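You operate a simulated robot arm through the tools that you are given. There is no shell and no other tool.

Carry out the task below with a simulated robot arm. There is one attempt and no reset: what you move stays moved.

TASK
Empty both cups: dirty water into the red jug, crumbs into the black trug.
Fine: first move the yellow stick from the green cup to the blue jar; put each cup back.

The check looks at the end state, three seconds after you hand in, the way a careful person would. Anything else that was tipped, shoved, dropped, spilled or broken makes it a failure.

THE ROBOT
A 6-joint arm with a two-finger gripper, fixed in place. Base frame: the origin is at the foot of the arm, x ahead of it, y to its left, z up; the work surface is at about z = 800. Lengths are in mm, angles in degrees, forces in N, time in s.
With the tool pointing down near the work surface it reaches from about 360 to 860 mm from the base axis. Its first joint turns from -166.0 to 166.0 degrees. Payload 2.45 kg.
Tool frame: the origin (TCP) lies between the finger pads and is the grasp point; the fingertips stand 20 mm ahead of it; z points along the fingers, y is the line along which they close. The gripper opens to 140 mm. The gripper's body begins 168 mm behind the TCP.
Orientation is that of the tool frame in the base frame, as a unit quaternion [w, x, y, z]. With the fingers straight down and closing along the base's y, the tool's x points along the base's -x, its y along +y and its z along -z.

THE INTERFACE
- The arm moves only by the tool send_rows. Its argument "motion" is a list of rows, each a list of 6 numbers: the shift along the base's x, y, z in mm, then the turn, a rotation vector about the base's x, y, z in degrees. In form: [[tx, ty, tz, ax, ay, az], ...]. A call has 1 to 20 rows; each row is the pose to reach, as a shift and turn from the pose commanded when the call began. "hand" is the closure in counts, from 0 (fully open) to 255 (shut), set as the call begins (left out, the last holds). A row lasts 0.2 s, in which the tool goes at most 50 mm and 8.6 degrees; a call with a longer step from one row to the next is refused whole, and so is a gripper value outside its range. A pose out of reach is approached as far as the arm can. The call stops where the force on the tool passes 40 N (or 10 N more than at its start, if that is more) or the arm is blocked; 0.2 s more then pass. The fingers move at their own pace (about 45 mm/s each) and stop on an object; they squeeze with about 38 N. The grip force told is the motor's: it shows also when the fingers shut on nothing. Time passes only in rows, and 0.2 s behind the last, so rows that repeat a pose let the fingers close. The reply holds the time, the measured pose of the TCP, the force on the tool along the base axes, the opening and the grip force, in the units named above and with some noise, with the torque about the TCP (base axes, N m) and any sound that the robot's microphone picked up.
- Cameras (640 x 400 px; columns grow to the right, rows downward): "scene" is fixed at [48.1, -501.6, 1595.4]; the picture's right is [0.36, -0.93, 0.00], its down [-0.67, -0.25, -0.70] and it looks along [0.65, 0.25, -0.72] (base axes); focal length 327 px, centre (320, 200). "wrist" rides on the gripper at [78, 11, -209] in the tool frame; the picture's right is [-0.14, 0.99, 0.00], its down [-0.92, -0.13, -0.37] and it looks along [-0.36, -0.05, 0.93] (tool axes); focal length 280 px, centre (320, 200).
- capture(camera): a new picture of that camera. The clock stands still meanwhile.
- raise_lower(by): slides the trunk up (or, below 0, down) by that many mm; the arm rides with it, the base frame stays. It gives what a move gives, with no picture.
- pixel_to_xyz(camera, pixels): for up to 12 pixels [column, row] of the newest picture of that camera ("zoom" is the newest enlarged one), the place [x, y, z] in the base frame of the surface seen there, good to about 2 mm. The clock stands still meanwhile.
- zoom(camera, box): a new picture of the part [left, top, right, bottom] of that camera's present view, enlarged. The clock stands still meanwhile.
- hand_in(): hands the job in; it is judged then, once.

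Leave the gripper open and the arm clear of the work at the hand-in unless told otherwise.

The tools are called after ">>>" as a command line: name --pt "numbers of a row" for each row, then --argument value for the rest, lists and objects as JSON in quotes. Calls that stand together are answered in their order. send_rows: Moves the arm, as the interface text tells. Its arguments: {"type":"object","properties":{"motion":{"type":"array","items":{"type":"array","items":{"type":"number"}}},"hand":{"type":"number"}},"required":["motion"]} The other tools are called the same way: raise_lower (by) slides the trunk up or down; capture (camera) takes a picture; pixel_to_xyz (camera, pixels) gives the place of the surface under pixels of a picture; zoom (camera, box) takes an enlarged picture of a part of a camera's view; hand_in () hands the job in.

At the start:

```text
clock: 0.0
ee_pos: [579.9, 22.3, 1212.5]
ee_rot: [0.0, 0.001, 1.0, 0.0]
force: [0.5, 0.0, 0.3]
wrist_torque: [0.01, 0.01, 0.0]
width: 139.9
finger_force: 0.1
trunk travel left (down, up): [-100.0, 130.0]
```

scene: 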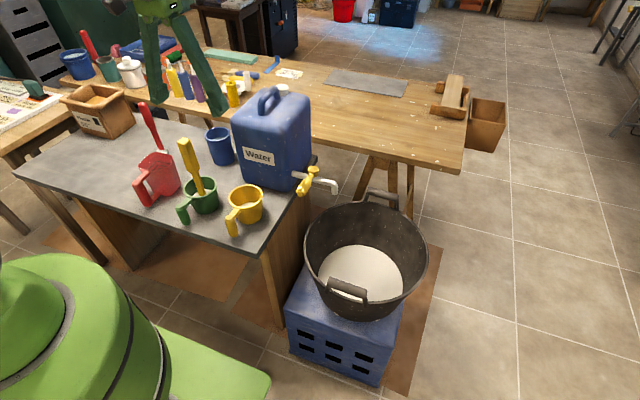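
wrist: 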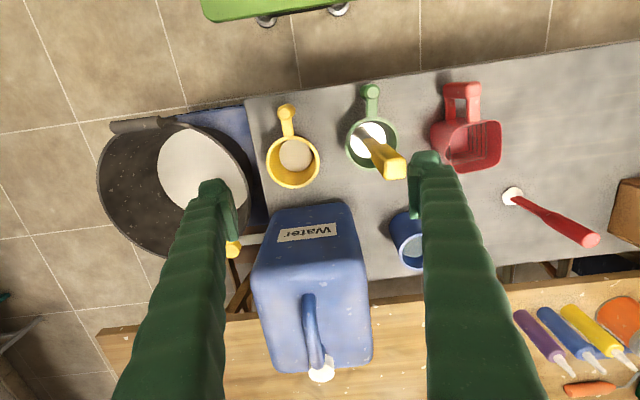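

I see a green cup with a yellow stick, a yellow cup, a red jug, a blue jar, a water container with a tap, and a black trug on a crate. I'll take closer looks at the scene before moving anything.

>>> zoom --camera "scene" --box '[120, 90, 320, 250]'

>>> zoom --camera "wrist" --box '[240, 60, 520, 280]'

>>> zoom --camera "scene" --box '[270, 170, 450, 390]'

```text
2.50 times, centred on (220, 170) of scene
```

zoom: 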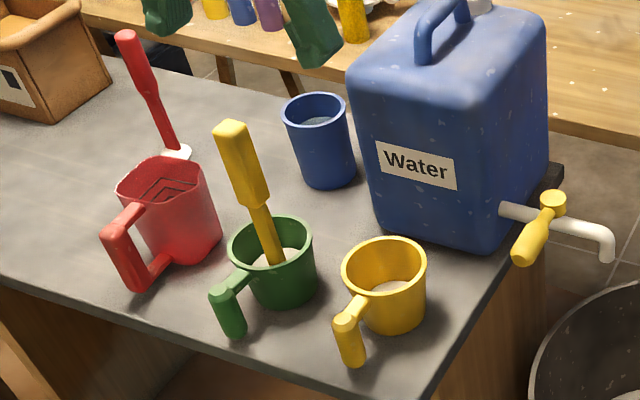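

```text
1.82 times, centred on (380, 170) of wrist
```

zoom: 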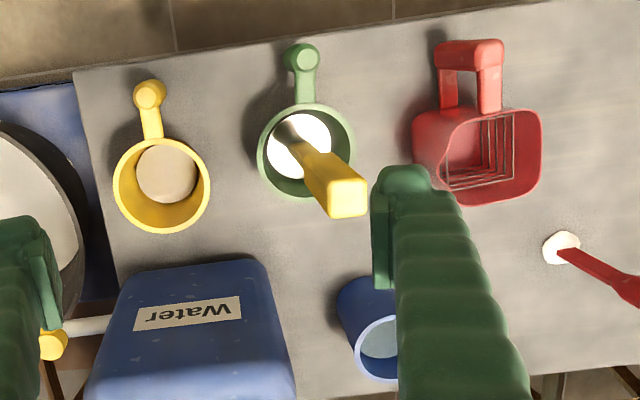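

```text
1.82 times, centred on (360, 280) of scene
```

zoom: 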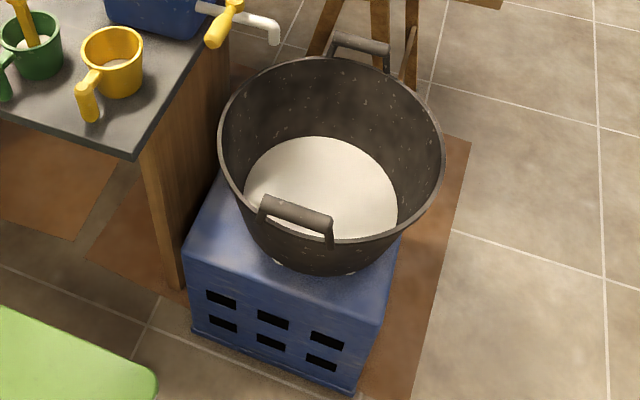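

I need to tell which cup holds water and which holds crumbs, so I'll zoom tightly into both cups, the blue jar and the red jug.

>>> zoom --camera "wrist" --box '[255, 120, 335, 200]'

>>> zoom --camera "wrist" --box '[335, 75, 425, 185]'

>>> zoom --camera "wrist" --box '[420, 70, 520, 180]'

>>> zoom --camera "scene" --box '[170, 120, 280, 240]'

>>> zoom --camera "scene" --box '[190, 115, 250, 175]'

```text
5.00 times, centred on (295, 160) of wrist
```

zoom: 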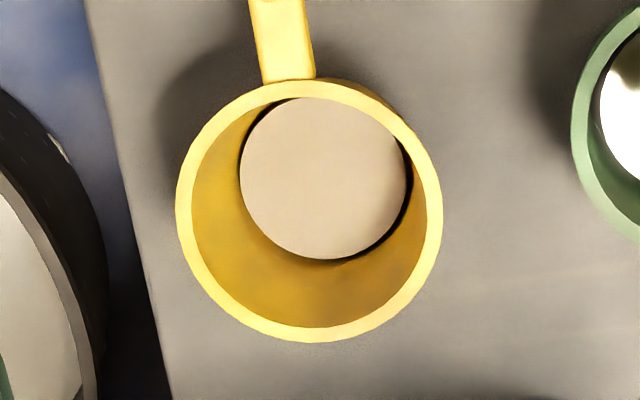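

```text
3.64 times, centred on (380, 130) of wrist
```

zoom: 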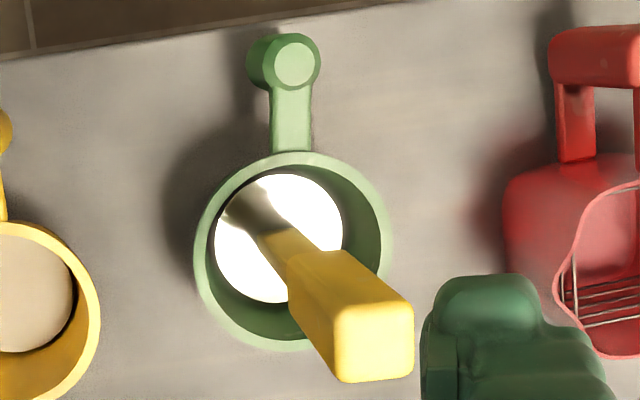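

```text
3.64 times, centred on (470, 125) of wrist
```

zoom: 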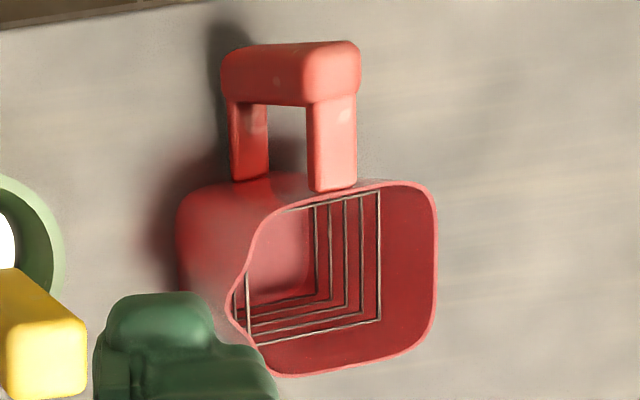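

```text
3.33 times, centred on (225, 180) of scene
```

zoom: 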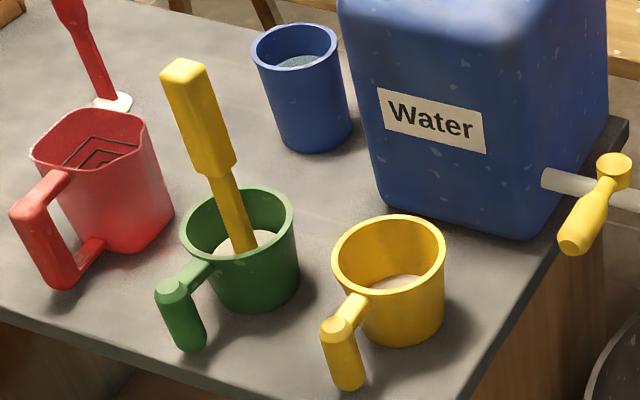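

```text
6.67 times, centred on (220, 145) of scene
```

zoom: 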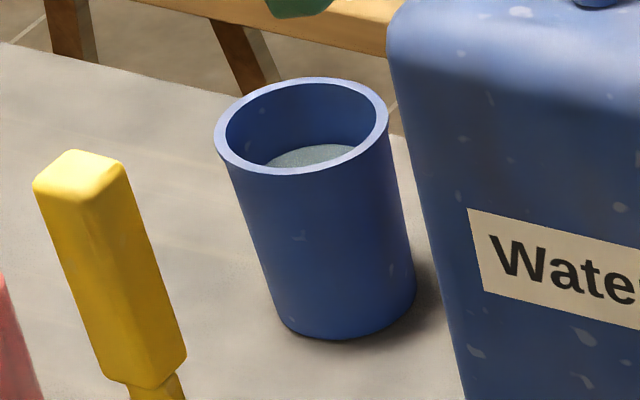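

The green cup's contents look bright and glossy and the yellow cup's look matte, but I can't be certain from this angle. I'll read positions of the main items from the wrist and scene pictures.

>>> pixel_to_xyz --camera "wrist" --pixels '[[295, 154], [284, 142], [268, 160], [318, 160], [292, 186], [286, 112], [365, 133], [372, 91], [347, 142], [395, 145], [395, 165], [371, 110]]'

>>> pixel_to_xyz --camera "scene" --pixels '[[184, 141], [190, 160], [197, 180], [200, 187], [219, 131], [207, 133], [231, 132], [220, 138], [243, 190], [247, 204], [237, 207], [232, 230]]'

>>> pixel_to_xyz --camera "wrist" --pixels '[[443, 88], [478, 88], [460, 100], [450, 110], [475, 110], [434, 130], [500, 130], [470, 165], [499, 165], [436, 150], [460, 135], [500, 60]]'

>>> pixel_to_xyz --camera "scene" --pixels '[[136, 167], [155, 150], [180, 190], [157, 175], [310, 188], [303, 240], [428, 250], [360, 280], [365, 205], [345, 290], [385, 200], [333, 187]]'

```text
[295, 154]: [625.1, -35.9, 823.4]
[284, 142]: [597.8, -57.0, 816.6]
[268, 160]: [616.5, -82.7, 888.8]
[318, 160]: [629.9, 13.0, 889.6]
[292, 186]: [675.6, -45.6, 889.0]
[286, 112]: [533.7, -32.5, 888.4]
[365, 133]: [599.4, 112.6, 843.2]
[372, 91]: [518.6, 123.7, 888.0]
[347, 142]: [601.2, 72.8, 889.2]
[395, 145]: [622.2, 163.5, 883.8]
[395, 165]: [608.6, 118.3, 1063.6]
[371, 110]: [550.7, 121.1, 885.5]
```

```text
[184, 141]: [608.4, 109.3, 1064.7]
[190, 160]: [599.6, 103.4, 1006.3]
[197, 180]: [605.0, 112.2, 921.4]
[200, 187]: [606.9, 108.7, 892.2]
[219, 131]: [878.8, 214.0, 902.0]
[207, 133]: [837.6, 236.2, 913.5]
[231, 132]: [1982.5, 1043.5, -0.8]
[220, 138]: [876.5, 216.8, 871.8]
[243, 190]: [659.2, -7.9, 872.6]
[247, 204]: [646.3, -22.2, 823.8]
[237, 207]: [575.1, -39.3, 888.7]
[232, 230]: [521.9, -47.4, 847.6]
```

```text
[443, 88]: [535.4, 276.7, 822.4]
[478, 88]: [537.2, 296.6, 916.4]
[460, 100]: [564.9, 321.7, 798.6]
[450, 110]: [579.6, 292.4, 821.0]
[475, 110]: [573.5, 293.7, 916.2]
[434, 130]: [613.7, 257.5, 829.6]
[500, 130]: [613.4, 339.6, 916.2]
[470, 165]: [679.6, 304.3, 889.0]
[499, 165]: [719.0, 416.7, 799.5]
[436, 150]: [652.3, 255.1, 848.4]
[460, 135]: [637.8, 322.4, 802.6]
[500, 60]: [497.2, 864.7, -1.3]
```

```text
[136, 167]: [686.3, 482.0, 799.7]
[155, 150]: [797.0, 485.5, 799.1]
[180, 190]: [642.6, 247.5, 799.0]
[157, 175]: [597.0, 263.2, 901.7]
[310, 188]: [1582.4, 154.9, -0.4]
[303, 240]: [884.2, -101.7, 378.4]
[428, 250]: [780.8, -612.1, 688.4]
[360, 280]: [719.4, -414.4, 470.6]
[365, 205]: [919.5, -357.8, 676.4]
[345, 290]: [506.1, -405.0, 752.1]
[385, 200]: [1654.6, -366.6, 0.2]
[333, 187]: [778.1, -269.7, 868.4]
```

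The yellow cup is at about (625,-36), the green at about (605,115), both rims at z about 889. The stick is almost vertical with its top at z about 1064, the red jug is near (630,300), and the blue jar near (858,225). I'll bring the wrist camera over the yellow cup, staying above z=1080, to identify its contents.

>>> send_rows --pt "-15 -20 -18 0 0 0" --pt "-30 -40 -36 0 0 0" --pt "-45 -60 -54 0 0 0" --pt "-60 -75 -72 0 0 0" --pt "-70 -85 -90 0 0 0" --pt "-75 -85 -105 0 0 0" --pt "-75 -85 -105 0 0 0" --hand 0

>>> zoom --camera "scene" --box '[0, 0, 300, 187]'

>>> capture --camera "wrist"

```text
clock: 1.6
ee_pos: [505.6, -62.8, 1107.0]
ee_rot: [-0.001, 0.0, 1.0, 0.0]
force: [0.0, -0.6, -0.4]
wrist_torque: [-0.02, 0.01, 0.03]
width: 139.9
finger_force: 0.0
trunk travel left (down, up): [-100.0, 130.0]
```

```text
2.13 times, centred on (150, 94) of scene
```

zoom: 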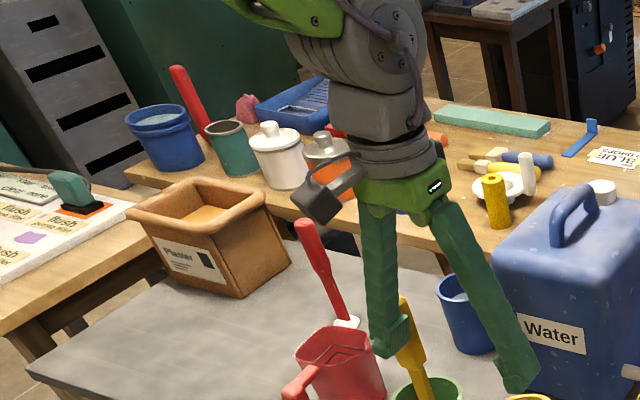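

```text
taken
```

wrist: 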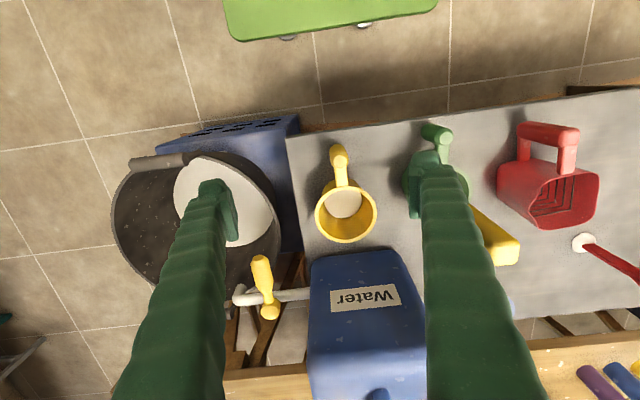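

The labels in the background may hold hints, so I'll zoom on those and on the yellow cup's inside (wrist pixel 345,203).

>>> zoom --camera "wrist" --box '[305, 170, 385, 250]'

>>> zoom --camera "scene" --box '[260, 50, 330, 94]'

>>> zoom --camera "scene" --box '[0, 70, 140, 158]'

>>> zoom --camera "scene" --box '[220, 170, 290, 240]'

```text
5.00 times, centred on (345, 210) of wrist
```

zoom: 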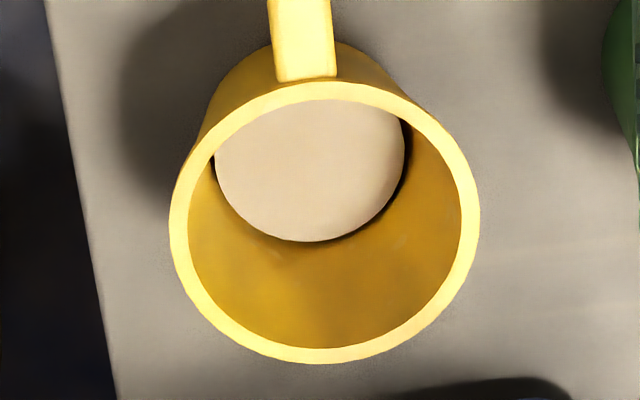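

```text
9.09 times, centred on (295, 72) of scene
```

zoom: 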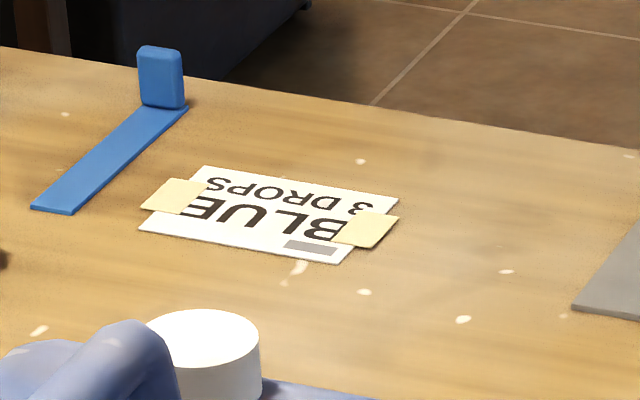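

```text
4.55 times, centred on (70, 114) of scene
```

zoom: 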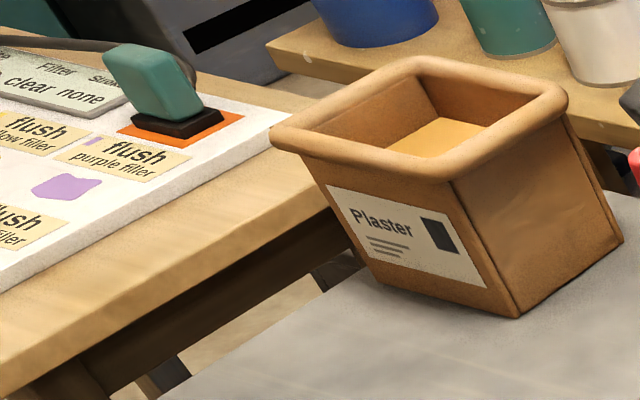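

```text
5.71 times, centred on (255, 205) of scene
```

zoom: 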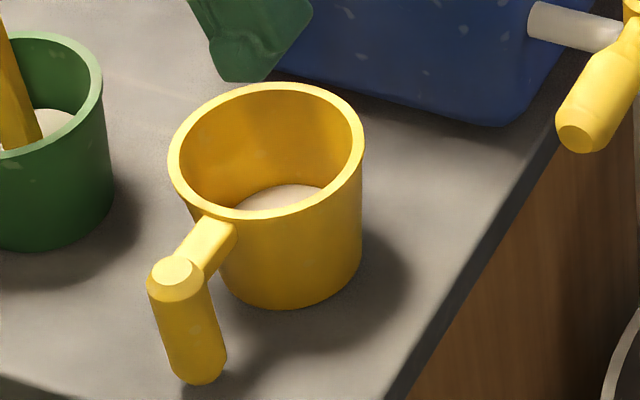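

The yellow cup's contents look matte and dull. I'll shift the camera toward the green cup, keeping height, for the same kind of view. The fingers stay at about y=80..220 with the tips at z=1087, above the stick top at 1064.

>>> send_rows --pt "-8 30 10 0 0 0" --pt "-15 70 20 0 0 0" --pt "-20 110 25 0 0 0" --pt "-25 140 25 0 0 0" --pt "-25 155 25 0 0 0" --pt "-25 155 25 0 0 0"

>>> capture --camera "wrist"

```text
clock: 3.0
ee_pos: [477.2, 91.9, 1133.6]
ee_rot: [-0.001, 0.0, 1.0, 0.0]
force: [0.3, -0.3, 0.2]
wrist_torque: [-0.02, 0.02, 0.01]
width: 140.2
finger_force: 0.2
trunk travel left (down, up): [-100.0, 130.0]
```

```text
taken
```

wrist: 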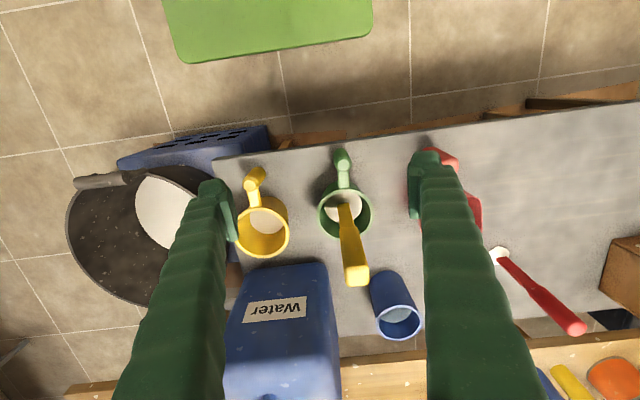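

I'll zoom on both cups and the blue jar from this viewpoint.

>>> zoom --camera "wrist" --box '[310, 170, 380, 240]'

>>> zoom --camera "wrist" --box '[230, 190, 300, 260]'

>>> zoom --camera "wrist" --box '[360, 260, 430, 345]'

```text
5.71 times, centred on (345, 205) of wrist
```

zoom: 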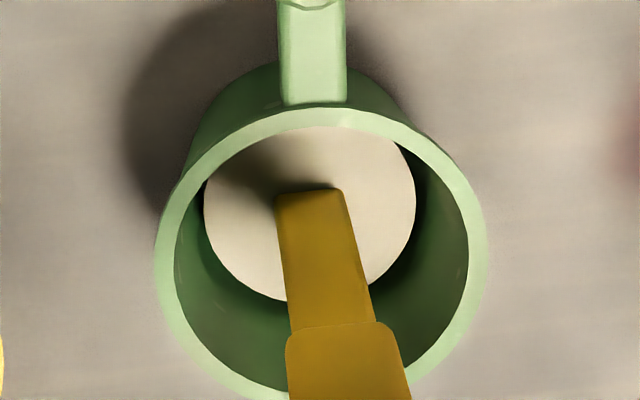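

```text
5.71 times, centred on (265, 225) of wrist
```

zoom: 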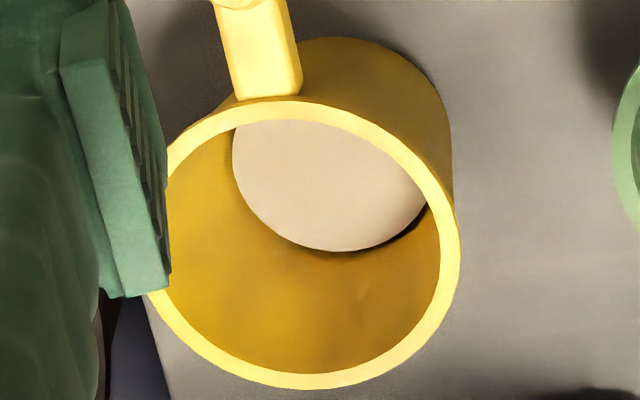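

```text
4.71 times, centred on (395, 302) of wrist
```

zoom: 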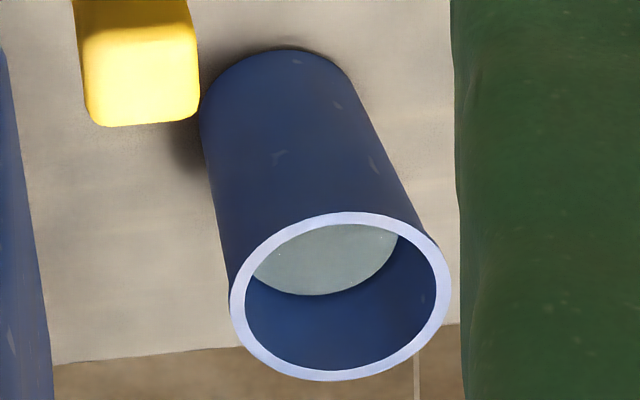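

Both contents look cream-coloured from here. In the first view the green one showed a mirror-like glare, so I'll view the yellow cup from exactly that same relative direction to see whether it glares too.

>>> send_rows --pt "10 -20 15 0 0 0" --pt "30 -60 30 0 0 0" --pt "50 -100 45 0 0 0" --pt "75 -140 58 0 0 0" --pt "100 -175 58 0 0 0" --pt "120 -205 58 0 0 0" --pt "128 -218 58 0 0 0" --pt "128 -218 58 0 0 0"

>>> capture --camera "wrist"

```text
clock: 4.8
ee_pos: [609.3, -125.4, 1192.5]
ee_rot: [0.0, 0.001, 1.0, 0.0]
force: [0.0, 0.0, -0.1]
wrist_torque: [-0.02, 0.01, -0.02]
width: 140.0
finger_force: 0.1
trunk travel left (down, up): [-100.0, 130.0]
```

```text
taken
```

wrist: 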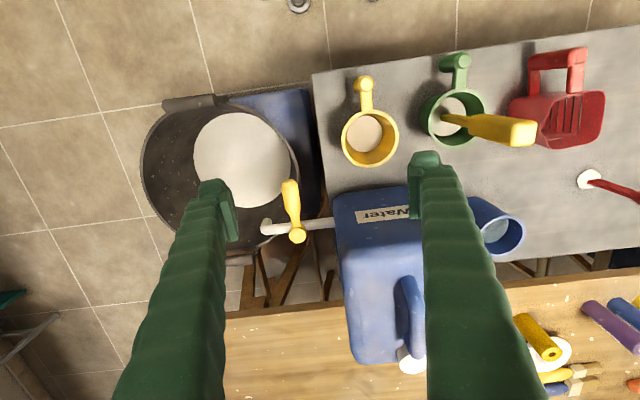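

No glare on the yellow cup from that direction. I'll zoom in at pixel (364,133) to look at its surface texture, and on the green at (453,108).

>>> zoom --camera "wrist" --box '[334, 100, 404, 170]'

>>> zoom --camera "wrist" --box '[418, 75, 488, 145]'

>>> zoom --camera "wrist" --box '[130, 90, 330, 270]'

```text
5.71 times, centred on (369, 135) of wrist
```

zoom: 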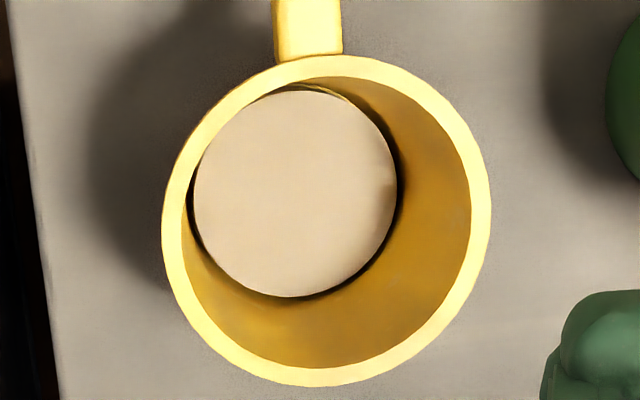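

```text
5.71 times, centred on (453, 110) of wrist
```

zoom: 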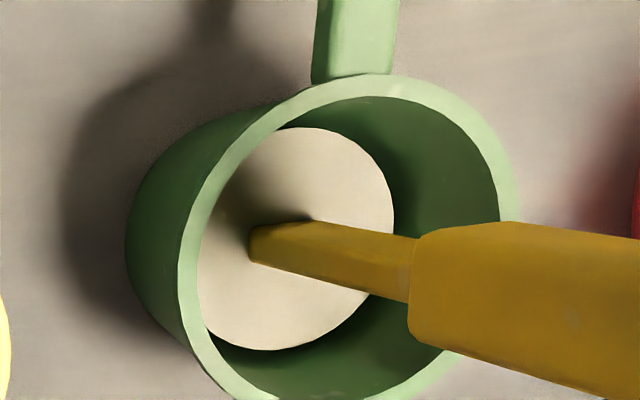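

```text
2.22 times, centred on (230, 180) of wrist
```

zoom: 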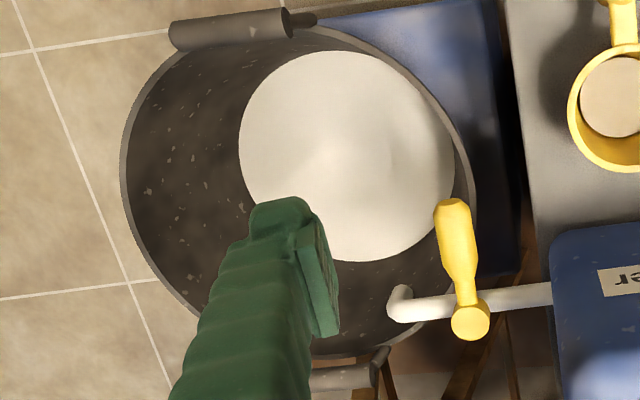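

The yellow contents still look matte with a dark gap round the edge. The lamp may be at a finite distance, so I'll sweep a little further in -y to rule out a glare there.

>>> send_rows --pt "3 -15 0 0 0 0" --pt "5 -28 0 0 0 0" --pt "5 -28 0 0 0 0"

>>> zoom --camera "wrist" --box '[334, 80, 424, 170]'

>>> send_rows --pt "3 -15 0 0 0 0" --pt "5 -28 0 0 0 0" --pt "5 -28 0 0 0 0"

>>> zoom --camera "wrist" --box '[334, 80, 424, 170]'

```text
clock: 5.6
ee_pos: [613.0, -153.0, 1192.4]
ee_rot: [0.0, 0.0, 1.0, 0.001]
force: [-0.2, 0.1, -0.2]
wrist_torque: [0.05, 0.01, -0.04]
width: 140.0
finger_force: 0.0
trunk travel left (down, up): [-100.0, 130.0]
```

```text
4.44 times, centred on (379, 125) of wrist
```

zoom: 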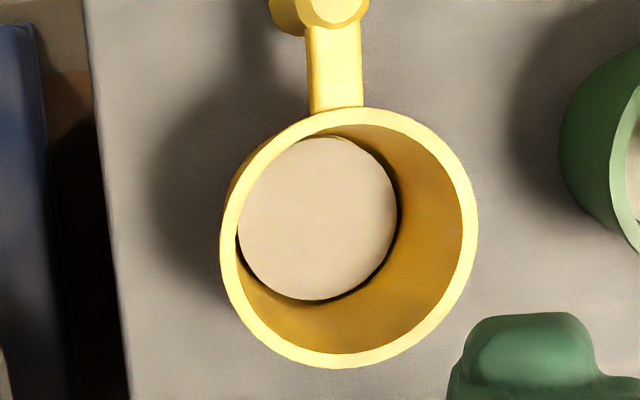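

```text
clock: 6.4
ee_pos: [619.3, -182.5, 1191.9]
ee_rot: [0.0, 0.0, 1.0, 0.0]
force: [-0.4, -0.1, -0.2]
wrist_torque: [-0.01, 0.01, -0.06]
width: 140.1
finger_force: 0.2
trunk travel left (down, up): [-100.0, 130.0]
```

```text
4.44 times, centred on (379, 125) of wrist
```

zoom: 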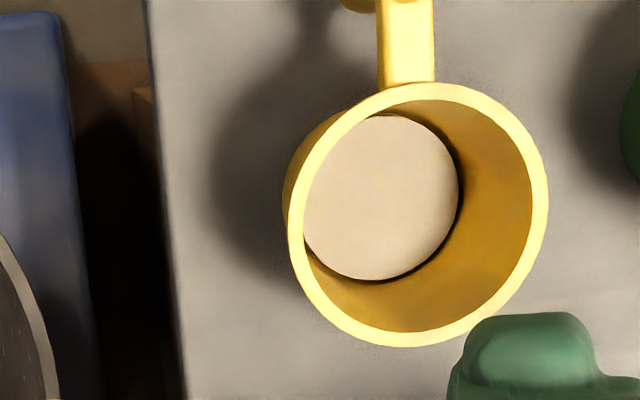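

No glare from any of these angles, so the yellow cup's contents are matte (crumbs) and the green cup's are glossy (dirty water). I'll confirm that with a tilt test once I hold the green cup. Next I'll take fresh views for precise geometry.

>>> capture --camera "scene"

>>> capture --camera "wrist"

```text
taken
```

scene: 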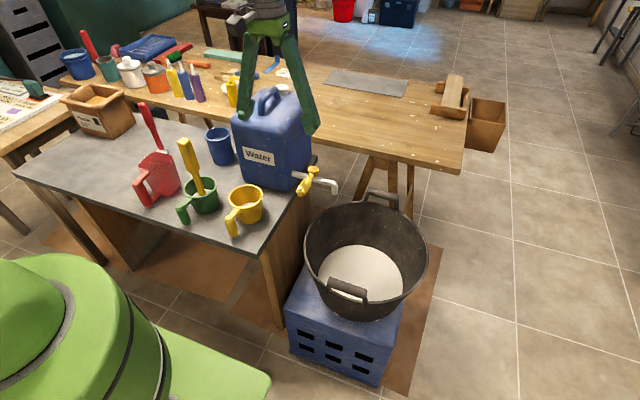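

```text
taken
```

wrist: 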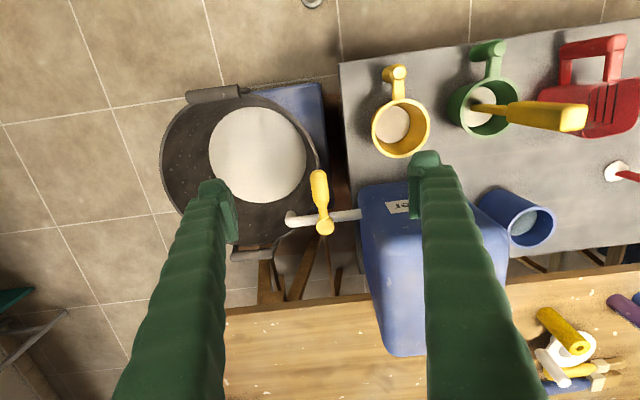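

I'll zoom on the stick and green cup, then on the blue jar, to measure them finely.

>>> zoom --camera "scene" --box '[170, 130, 250, 230]'

```text
4.00 times, centred on (210, 180) of scene
```

zoom: 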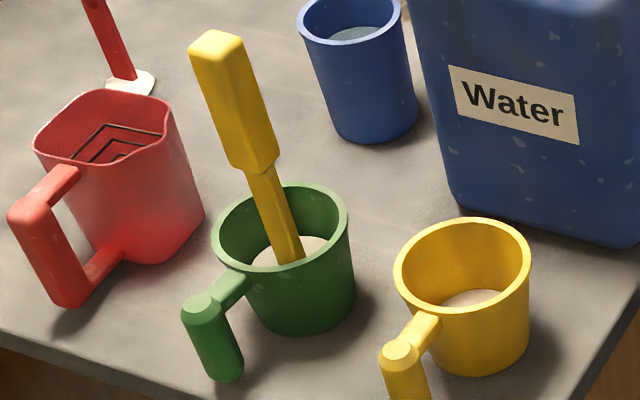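

I'll query points along the stick (top at zoom 217,40; handle foot at 252,165; entry at 288,258), the green rim and handle, and the yellow cup.

>>> pixel_to_xyz --camera "zoom" --pixels '[[217, 42], [194, 48], [240, 42], [213, 65], [225, 110], [255, 105], [240, 165], [272, 155], [255, 185], [285, 250], [278, 185], [305, 245]]'

>>> pixel_to_xyz --camera "zoom" --pixels '[[215, 240], [344, 215], [285, 185], [262, 272], [345, 245], [200, 305], [185, 305], [215, 300], [225, 375], [232, 285], [245, 275], [290, 300]]'

>>> pixel_to_xyz --camera "zoom" --pixels '[[300, 25], [400, 12], [345, 42], [360, 35], [360, 135], [335, 125], [415, 110], [450, 130], [455, 195], [640, 245], [398, 265], [525, 235]]'

>>> pixel_to_xyz --camera "zoom" --pixels '[[460, 220], [450, 312], [475, 295], [398, 350], [385, 352], [412, 352], [425, 325], [130, 85], [125, 60], [95, 10], [60, 175], [150, 100]]'

```text
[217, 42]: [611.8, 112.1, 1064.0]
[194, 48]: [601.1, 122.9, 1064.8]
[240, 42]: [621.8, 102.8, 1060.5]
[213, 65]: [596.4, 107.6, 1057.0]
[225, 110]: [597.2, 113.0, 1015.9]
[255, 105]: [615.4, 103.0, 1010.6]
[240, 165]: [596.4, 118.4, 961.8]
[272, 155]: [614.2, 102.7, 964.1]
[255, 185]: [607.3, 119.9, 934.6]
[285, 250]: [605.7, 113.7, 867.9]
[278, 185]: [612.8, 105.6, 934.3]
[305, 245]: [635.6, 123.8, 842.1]
```

```text
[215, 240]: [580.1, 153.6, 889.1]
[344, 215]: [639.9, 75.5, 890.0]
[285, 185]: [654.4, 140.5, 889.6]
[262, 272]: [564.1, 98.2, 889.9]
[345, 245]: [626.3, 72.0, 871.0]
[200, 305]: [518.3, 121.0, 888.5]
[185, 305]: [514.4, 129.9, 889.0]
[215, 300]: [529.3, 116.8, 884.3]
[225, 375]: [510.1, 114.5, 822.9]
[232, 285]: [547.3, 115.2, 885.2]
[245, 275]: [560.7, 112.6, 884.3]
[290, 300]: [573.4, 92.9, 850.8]
```

```text
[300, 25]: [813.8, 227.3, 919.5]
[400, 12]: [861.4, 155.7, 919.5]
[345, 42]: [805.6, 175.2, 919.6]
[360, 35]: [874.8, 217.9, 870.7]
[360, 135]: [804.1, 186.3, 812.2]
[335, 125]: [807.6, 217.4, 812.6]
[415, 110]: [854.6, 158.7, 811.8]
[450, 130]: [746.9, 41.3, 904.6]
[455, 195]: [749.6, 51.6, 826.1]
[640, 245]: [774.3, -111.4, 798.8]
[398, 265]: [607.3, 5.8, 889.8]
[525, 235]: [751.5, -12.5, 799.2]
```

```text
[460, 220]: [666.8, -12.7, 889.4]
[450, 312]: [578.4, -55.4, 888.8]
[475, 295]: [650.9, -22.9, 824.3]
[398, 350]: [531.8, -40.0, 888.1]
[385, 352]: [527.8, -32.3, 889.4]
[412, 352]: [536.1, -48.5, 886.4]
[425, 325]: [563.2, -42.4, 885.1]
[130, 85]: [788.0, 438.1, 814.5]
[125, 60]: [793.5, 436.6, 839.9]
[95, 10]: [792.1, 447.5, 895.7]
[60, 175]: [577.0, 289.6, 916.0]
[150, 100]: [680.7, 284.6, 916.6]
```

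Readings: green cup centre about (610,117) with its handle post at (521,121). Yellow cup centre about (627,-36) with its post at (532,-40). Stick vertical at (609,113), its handle from z=960 to 1064. Blue jar centre about (843,196), rim z=919.5, liquid at z=871. Before gripping anything I'll test the reach above the jar with the empty hand, at z about 1190, well above everything.

>>> send_rows --pt "0 40 0 0 0 0" --pt "0 80 0 0 0 0" --pt "0 120 0 0 0 0" --pt "0 160 0 0 0 0" --pt "10 200 0 0 0 0" --pt "30 240 0 0 0 0" --pt "55 280 0 0 0 0" --pt "85 315 0 0 0 0" --pt "120 345 0 0 0 0" --pt "155 365 0 0 0 0" --pt "190 375 0 0 0 0" --pt "219 378 0 0 0 0" --pt "219 378 0 0 0 0" --pt "219 378 0 0 0 0"

>>> capture --camera "scene"

>>> capture --camera "wrist"

```text
clock: 9.4
ee_pos: [818.5, 193.2, 1187.8]
ee_rot: [0.001, 0.0, 1.0, 0.0]
force: [0.3, -0.1, -0.1]
wrist_torque: [-0.01, -0.04, -0.02]
width: 140.0
finger_force: 0.1
out of reach, approached as far as the arm can: row 12, 13, 14
trunk travel left (down, up): [-100.0, 130.0]
```

```text
taken
```

scene: 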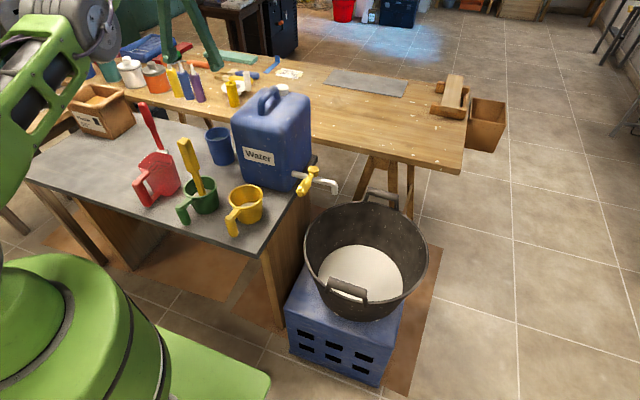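

```text
taken
```

wrist: 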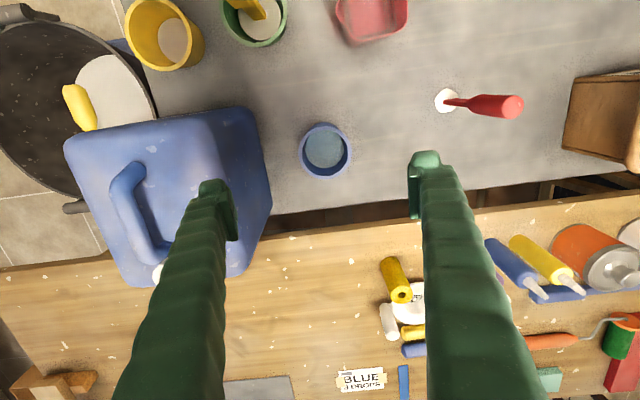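

The arm stopped at radius 841, so a vertical tool can't quite reach; I'll tilt the tool outward for the jar. This overhead view is good for measuring the jar rim (around pixel 325,150), the jerrycan top and the stick top.

>>> pixel_to_xyz --camera "wrist" --pixels '[[301, 152], [348, 152], [325, 126], [325, 176], [325, 148], [130, 180], [80, 135], [240, 115], [220, 110], [500, 105], [245, 8], [445, 100]]'

>>> zoom --camera "wrist" --box '[280, 100, 370, 200]'

```text
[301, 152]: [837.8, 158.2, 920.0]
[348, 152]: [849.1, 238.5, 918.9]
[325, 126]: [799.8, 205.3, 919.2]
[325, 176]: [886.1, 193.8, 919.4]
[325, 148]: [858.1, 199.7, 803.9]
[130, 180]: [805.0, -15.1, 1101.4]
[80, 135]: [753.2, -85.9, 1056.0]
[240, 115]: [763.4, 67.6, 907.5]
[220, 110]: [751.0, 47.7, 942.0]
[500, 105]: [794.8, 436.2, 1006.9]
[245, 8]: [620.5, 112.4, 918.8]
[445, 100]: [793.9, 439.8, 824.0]
```

```text
4.00 times, centred on (325, 150) of wrist
```

zoom: 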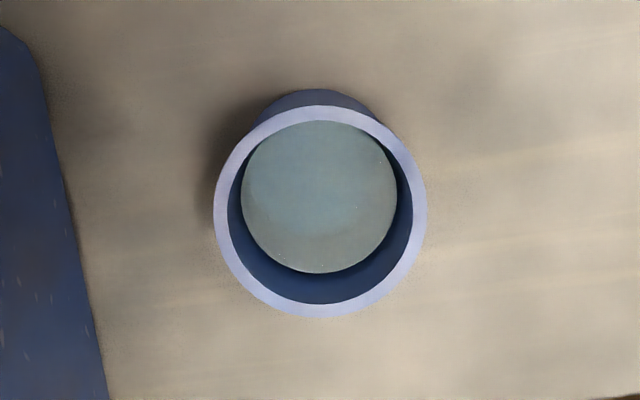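

The jar centre is (843,199) with outer radius 42. I'll test that a 25° outward tilt reaches (843,199,1165), still with an empty hand well above the jar.

>>> send_rows --pt "0 0 0 0 -7 0" --pt "2 1 -5 0 -14 0" --pt "4 2 -15 0 -21 0" --pt "6 3 -25 0 -25 0" --pt "6 3 -25 0 -25 0" --pt "6 3 -25 0 -25 0"

```text
clock: 10.8
ee_pos: [824.6, 196.7, 1161.7]
ee_rot: [0.216, 0.0, 0.976, 0.001]
force: [-0.1, 0.3, -0.8]
wrist_torque: [0.03, 0.0, -0.05]
width: 140.1
finger_force: 0.1
trunk travel left (down, up): [-100.0, 130.0]
```

The tilt works, and the reference pose was the clipped one. I'll push 20 mm further in x to confirm the jar centre is reachable.

>>> send_rows --pt "10 1 0 0 0 0" --pt "20 2 0 0 0 0" --pt "30 2 0 0 0 0" --pt "30 2 0 0 0 0"

```text
clock: 11.8
ee_pos: [856.3, 198.8, 1162.3]
ee_rot: [0.216, 0.001, 0.976, 0.0]
force: [-0.5, 0.4, 0.6]
wrist_torque: [-0.01, 0.02, 0.02]
width: 140.0
finger_force: 0.1
trunk travel left (down, up): [-100.0, 130.0]
```

It reached (856,199,1162), so the tilted tool can serve the jar. I'll return above the stick, TCP at about (608,113,1150), keeping the 25° tilt, then check alignment.

>>> send_rows --pt "-30 -10 0 0 0 0" --pt "-70 -22 0 0 0 0" --pt "-110 -38 0 0 0 0" --pt "-150 -52 0 0 0 0" --pt "-190 -66 0 0 0 0" --pt "-225 -78 0 0 0 0" --pt "-247 -86 -5 0 0 0" --pt "-247 -86 -12 0 0 0" --pt "-247 -86 -12 0 0 0"

>>> capture --camera "wrist"

>>> capture --camera "scene"

```text
clock: 13.8
ee_pos: [608.6, 110.8, 1149.8]
ee_rot: [0.217, 0.0, 0.976, 0.0]
force: [-0.5, -0.4, 0.4]
wrist_torque: [-0.03, 0.0, -0.01]
width: 140.0
finger_force: 0.1
trunk travel left (down, up): [-100.0, 130.0]
```

```text
taken
```

wrist: 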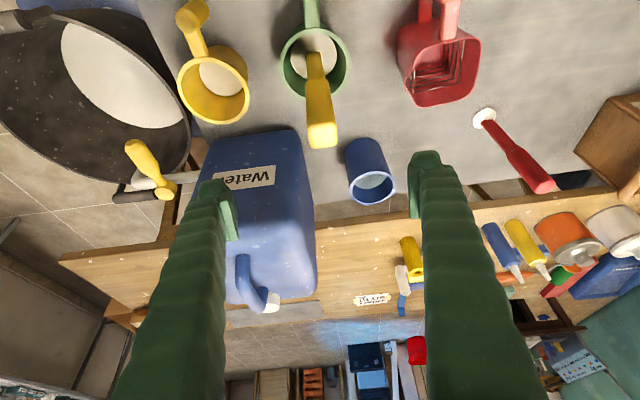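

```text
taken
```

scene: 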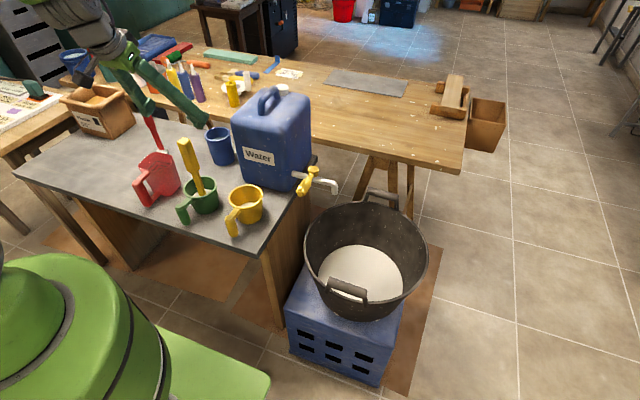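

The stick's top is at wrist pixel (322,140), between the fingers. I'll measure its top corners and side faces again from this view.

>>> pixel_to_xyz --camera "wrist" --pixels '[[322, 136], [309, 130], [335, 128], [308, 144], [335, 144], [318, 100], [308, 90], [327, 85], [315, 65], [310, 60], [321, 60], [322, 145]]'

>>> zoom --camera "wrist" --box '[270, 10, 370, 160]'

```text
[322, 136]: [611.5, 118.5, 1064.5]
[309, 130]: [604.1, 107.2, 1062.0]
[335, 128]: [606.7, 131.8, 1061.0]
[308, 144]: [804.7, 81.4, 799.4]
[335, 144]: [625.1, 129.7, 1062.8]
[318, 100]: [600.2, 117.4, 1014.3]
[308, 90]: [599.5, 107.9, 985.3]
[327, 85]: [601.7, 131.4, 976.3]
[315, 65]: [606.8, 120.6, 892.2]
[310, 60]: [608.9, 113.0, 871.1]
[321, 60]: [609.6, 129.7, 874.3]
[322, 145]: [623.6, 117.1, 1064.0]
```

```text
2.67 times, centred on (320, 85) of wrist
```

zoom: 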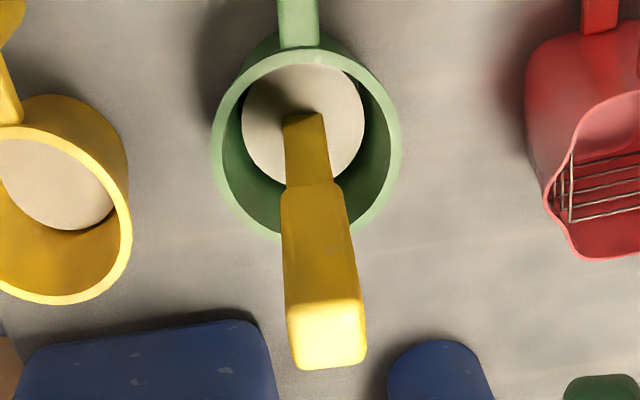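

The stick is centred at about (610,117.5), a 25 mm wide handle. I'll shift +2 in x and +6 in y, then descend 138 mm so the fingers straddle it at z about 1012, hand still open.

>>> send_rows --pt "2 6 -10 0 0 0" --pt "2 6 -35 0 0 0" --pt "2 6 -60 0 0 0" --pt "2 6 -85 0 0 0" --pt "2 6 -110 0 0 0" --pt "2 6 -130 0 0 0" --pt "2 6 -138 0 0 0" --pt "2 6 -138 0 0 0"

>>> capture --camera "wrist"

>>> zoom --camera "scene" --box '[120, 80, 280, 240]'

```text
clock: 15.6
ee_pos: [610.6, 117.2, 1012.1]
ee_rot: [0.217, 0.0, 0.976, 0.0]
force: [-0.3, -0.2, -0.8]
wrist_torque: [0.01, 0.01, 0.0]
width: 140.2
finger_force: 0.0
trunk travel left (down, up): [-100.0, 130.0]
```

```text
taken
```

wrist: 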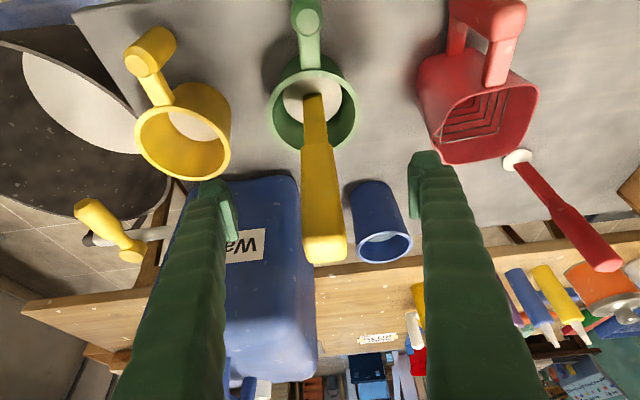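

```text
2.50 times, centred on (200, 160) of scene
```

zoom: 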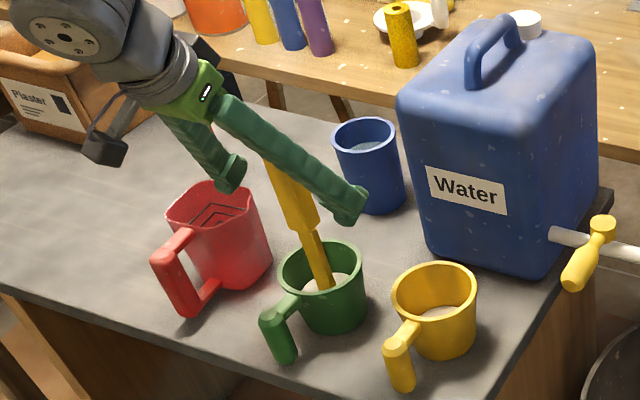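

The stick sits centred between the fingers. I'll close the hand while holding the pose still.

>>> send_rows --pt "0 0 0 0 0 0" --pt "0 0 0 0 0 0" --pt "0 0 0 0 0 0" --pt "0 0 0 0 0 0" --pt "0 0 0 0 0 0" --pt "0 0 0 0 0 0" --pt "0 0 0 0 0 0" --pt "0 0 0 0 0 0" --pt "0 0 0 0 0 0" --hand 255

>>> zoom --camera "scene" --box '[120, 80, 280, 240]'

```text
clock: 17.6
ee_pos: [611.5, 118.0, 1011.8]
ee_rot: [0.216, 0.0, 0.976, 0.0]
force: [0.5, 0.9, 0.7]
wrist_torque: [0.05, 0.01, 0.03]
width: 28.5
finger_force: 37.8
trunk travel left (down, up): [-100.0, 130.0]
```

```text
2.50 times, centred on (200, 160) of scene
```

zoom: 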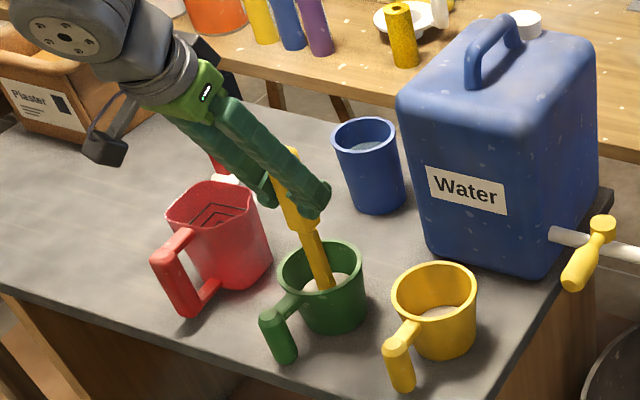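

The stick is gripped at 28.5 mm width with 38 N, and the cup hasn't moved. I'll lift slowly by 30 mm and check whether the stick comes out freely or drags the cup.

>>> send_rows --pt "0 0 4 0 0 0" --pt "0 0 10 0 0 0" --pt "0 0 18 0 0 0" --pt "0 0 25 0 0 0" --pt "0 0 30 0 0 0" --pt "0 0 30 0 0 0"

>>> zoom --camera "scene" --box '[120, 80, 280, 240]'

```text
clock: 19.0
ee_pos: [612.6, 116.7, 1042.2]
ee_rot: [0.216, 0.0, 0.976, 0.0]
force: [0.0, 0.3, 0.2]
wrist_torque: [-0.03, 0.03, -0.01]
width: 28.3
finger_force: 38.6
trunk travel left (down, up): [-100.0, 130.0]
```

```text
2.50 times, centred on (200, 160) of scene
```

zoom: 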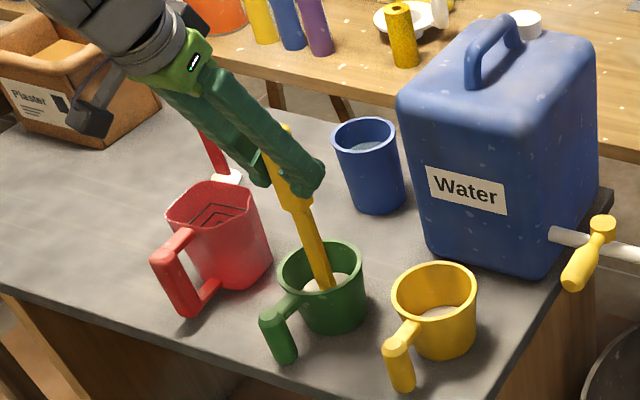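

The stick slides out and the cup stays put. I'll continue lifting to 150 mm total, then look for the stick's lower end.

>>> send_rows --pt "0 0 12 0 0 0" --pt "0 0 28 0 0 0" --pt "0 0 45 0 0 0" --pt "0 0 62 0 0 0" --pt "0 0 80 0 0 0" --pt "0 0 97 0 0 0" --pt "0 0 112 0 0 0" --pt "0 0 120 0 0 0" --pt "0 0 120 0 0 0"

>>> zoom --camera "scene" --box '[120, 60, 280, 240]'

>>> capture --camera "wrist"

```text
clock: 21.0
ee_pos: [610.6, 118.2, 1162.4]
ee_rot: [0.216, 0.0, 0.976, 0.001]
force: [0.2, -0.7, -0.8]
wrist_torque: [0.0, -0.02, 0.0]
width: 28.6
finger_force: 38.3
trunk travel left (down, up): [-100.0, 130.0]
```

```text
2.22 times, centred on (200, 150) of scene
```

zoom: 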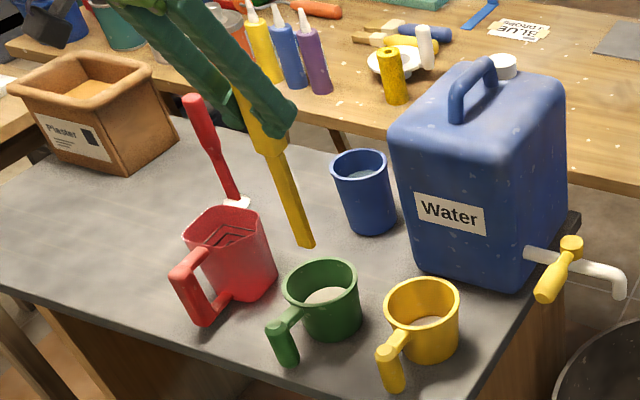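

```text
taken
```

wrist: 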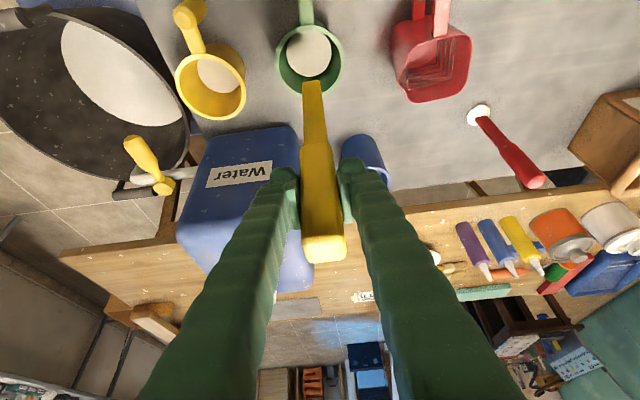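

The stick is out and hanging straight, with its bottom end at zoom (305,242). I'll read its lower end, top and orientation.

>>> pixel_to_xyz --camera "zoom" --pixels '[[305, 241], [297, 242], [310, 238], [290, 200], [275, 155], [245, 110]]'

>>> pixel_to_xyz --camera "wrist" --pixels '[[312, 85], [306, 90], [319, 90], [325, 250], [310, 248], [340, 246], [303, 58], [318, 60], [360, 145], [318, 140]]'

>>> zoom --camera "wrist" --box '[260, 10, 360, 110]'

```text
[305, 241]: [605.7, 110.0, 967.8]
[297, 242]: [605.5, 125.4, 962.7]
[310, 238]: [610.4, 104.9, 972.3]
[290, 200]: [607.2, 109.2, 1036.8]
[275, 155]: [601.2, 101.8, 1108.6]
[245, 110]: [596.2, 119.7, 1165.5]
```

```text
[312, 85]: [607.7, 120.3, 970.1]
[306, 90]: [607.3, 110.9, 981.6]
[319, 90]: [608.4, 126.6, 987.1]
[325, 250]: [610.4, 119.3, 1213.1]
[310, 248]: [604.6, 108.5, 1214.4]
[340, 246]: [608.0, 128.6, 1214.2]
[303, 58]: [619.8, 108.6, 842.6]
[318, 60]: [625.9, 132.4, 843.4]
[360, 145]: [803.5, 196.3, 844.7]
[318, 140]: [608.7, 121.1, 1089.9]
```

```text
4.00 times, centred on (310, 60) of wrist
```

zoom: 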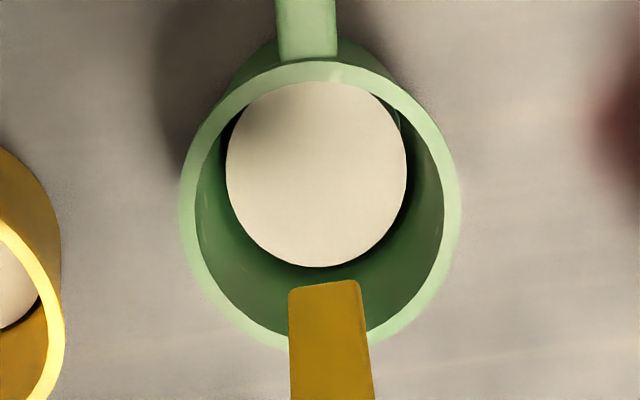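

The stick is vertical with its bottom at z about 963, so it's 252 mm long and clears the jar rim by 43 mm. I'll carry it over the jar centre (843,199) at this height.

>>> send_rows --pt "8 3 0 0 0 0" --pt "25 9 0 0 0 0" --pt "48 17 0 0 0 0" --pt "73 25 0 0 0 0" --pt "98 34 0 0 0 0" --pt "123 43 0 0 0 0" --pt "148 51 0 0 0 0" --pt "173 60 0 0 0 0" --pt "198 69 0 0 0 0" --pt "218 76 0 0 0 0" --pt "230 80 0 0 0 0" --pt "233.5 81 0 0 0 0" --pt "233.5 81 0 0 0 0" --pt "233.5 81 0 0 0 0"

>>> capture --camera "wrist"

>>> zoom --camera "scene" --box '[140, 40, 300, 200]'

```text
clock: 24.0
ee_pos: [844.5, 199.0, 1161.7]
ee_rot: [0.217, 0.001, 0.976, 0.0]
force: [0.3, 0.3, -0.5]
wrist_torque: [0.02, 0.01, 0.01]
width: 28.5
finger_force: 37.8
trunk travel left (down, up): [-100.0, 130.0]
```

```text
taken
```

wrist: 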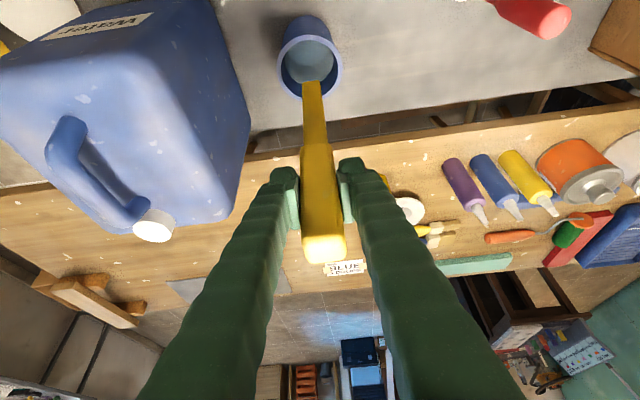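

```text
2.50 times, centred on (220, 120) of scene
```

zoom: 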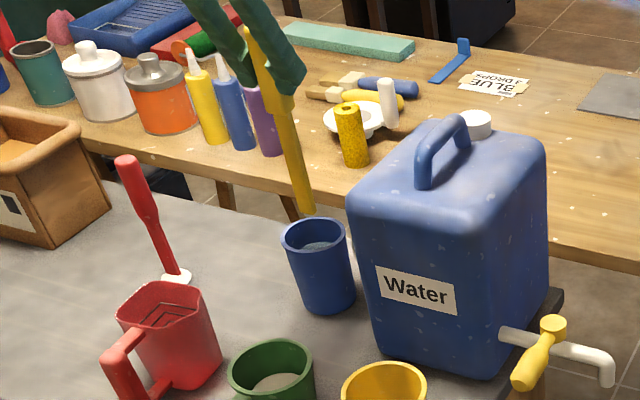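

The stick hangs above the jar. I'll check its lower end (wrist 312,86) against the jar rim before lowering.

>>> pixel_to_xyz --camera "wrist" --pixels '[[312, 88], [305, 90], [319, 90], [280, 66], [342, 65], [310, 17], [310, 55]]'

>>> pixel_to_xyz --camera "zoom" --pixels '[[305, 212], [313, 210], [298, 212], [285, 240], [345, 230], [310, 252]]'

```text
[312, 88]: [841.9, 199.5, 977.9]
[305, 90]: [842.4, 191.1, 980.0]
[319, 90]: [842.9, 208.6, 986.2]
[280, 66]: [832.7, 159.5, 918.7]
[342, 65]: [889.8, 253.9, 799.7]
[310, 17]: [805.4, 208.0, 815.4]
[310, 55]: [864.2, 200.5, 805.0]
```

```text
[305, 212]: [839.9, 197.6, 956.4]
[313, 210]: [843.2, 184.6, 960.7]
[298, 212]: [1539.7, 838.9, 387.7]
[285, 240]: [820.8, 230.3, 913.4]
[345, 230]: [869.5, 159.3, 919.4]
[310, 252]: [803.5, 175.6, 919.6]
```

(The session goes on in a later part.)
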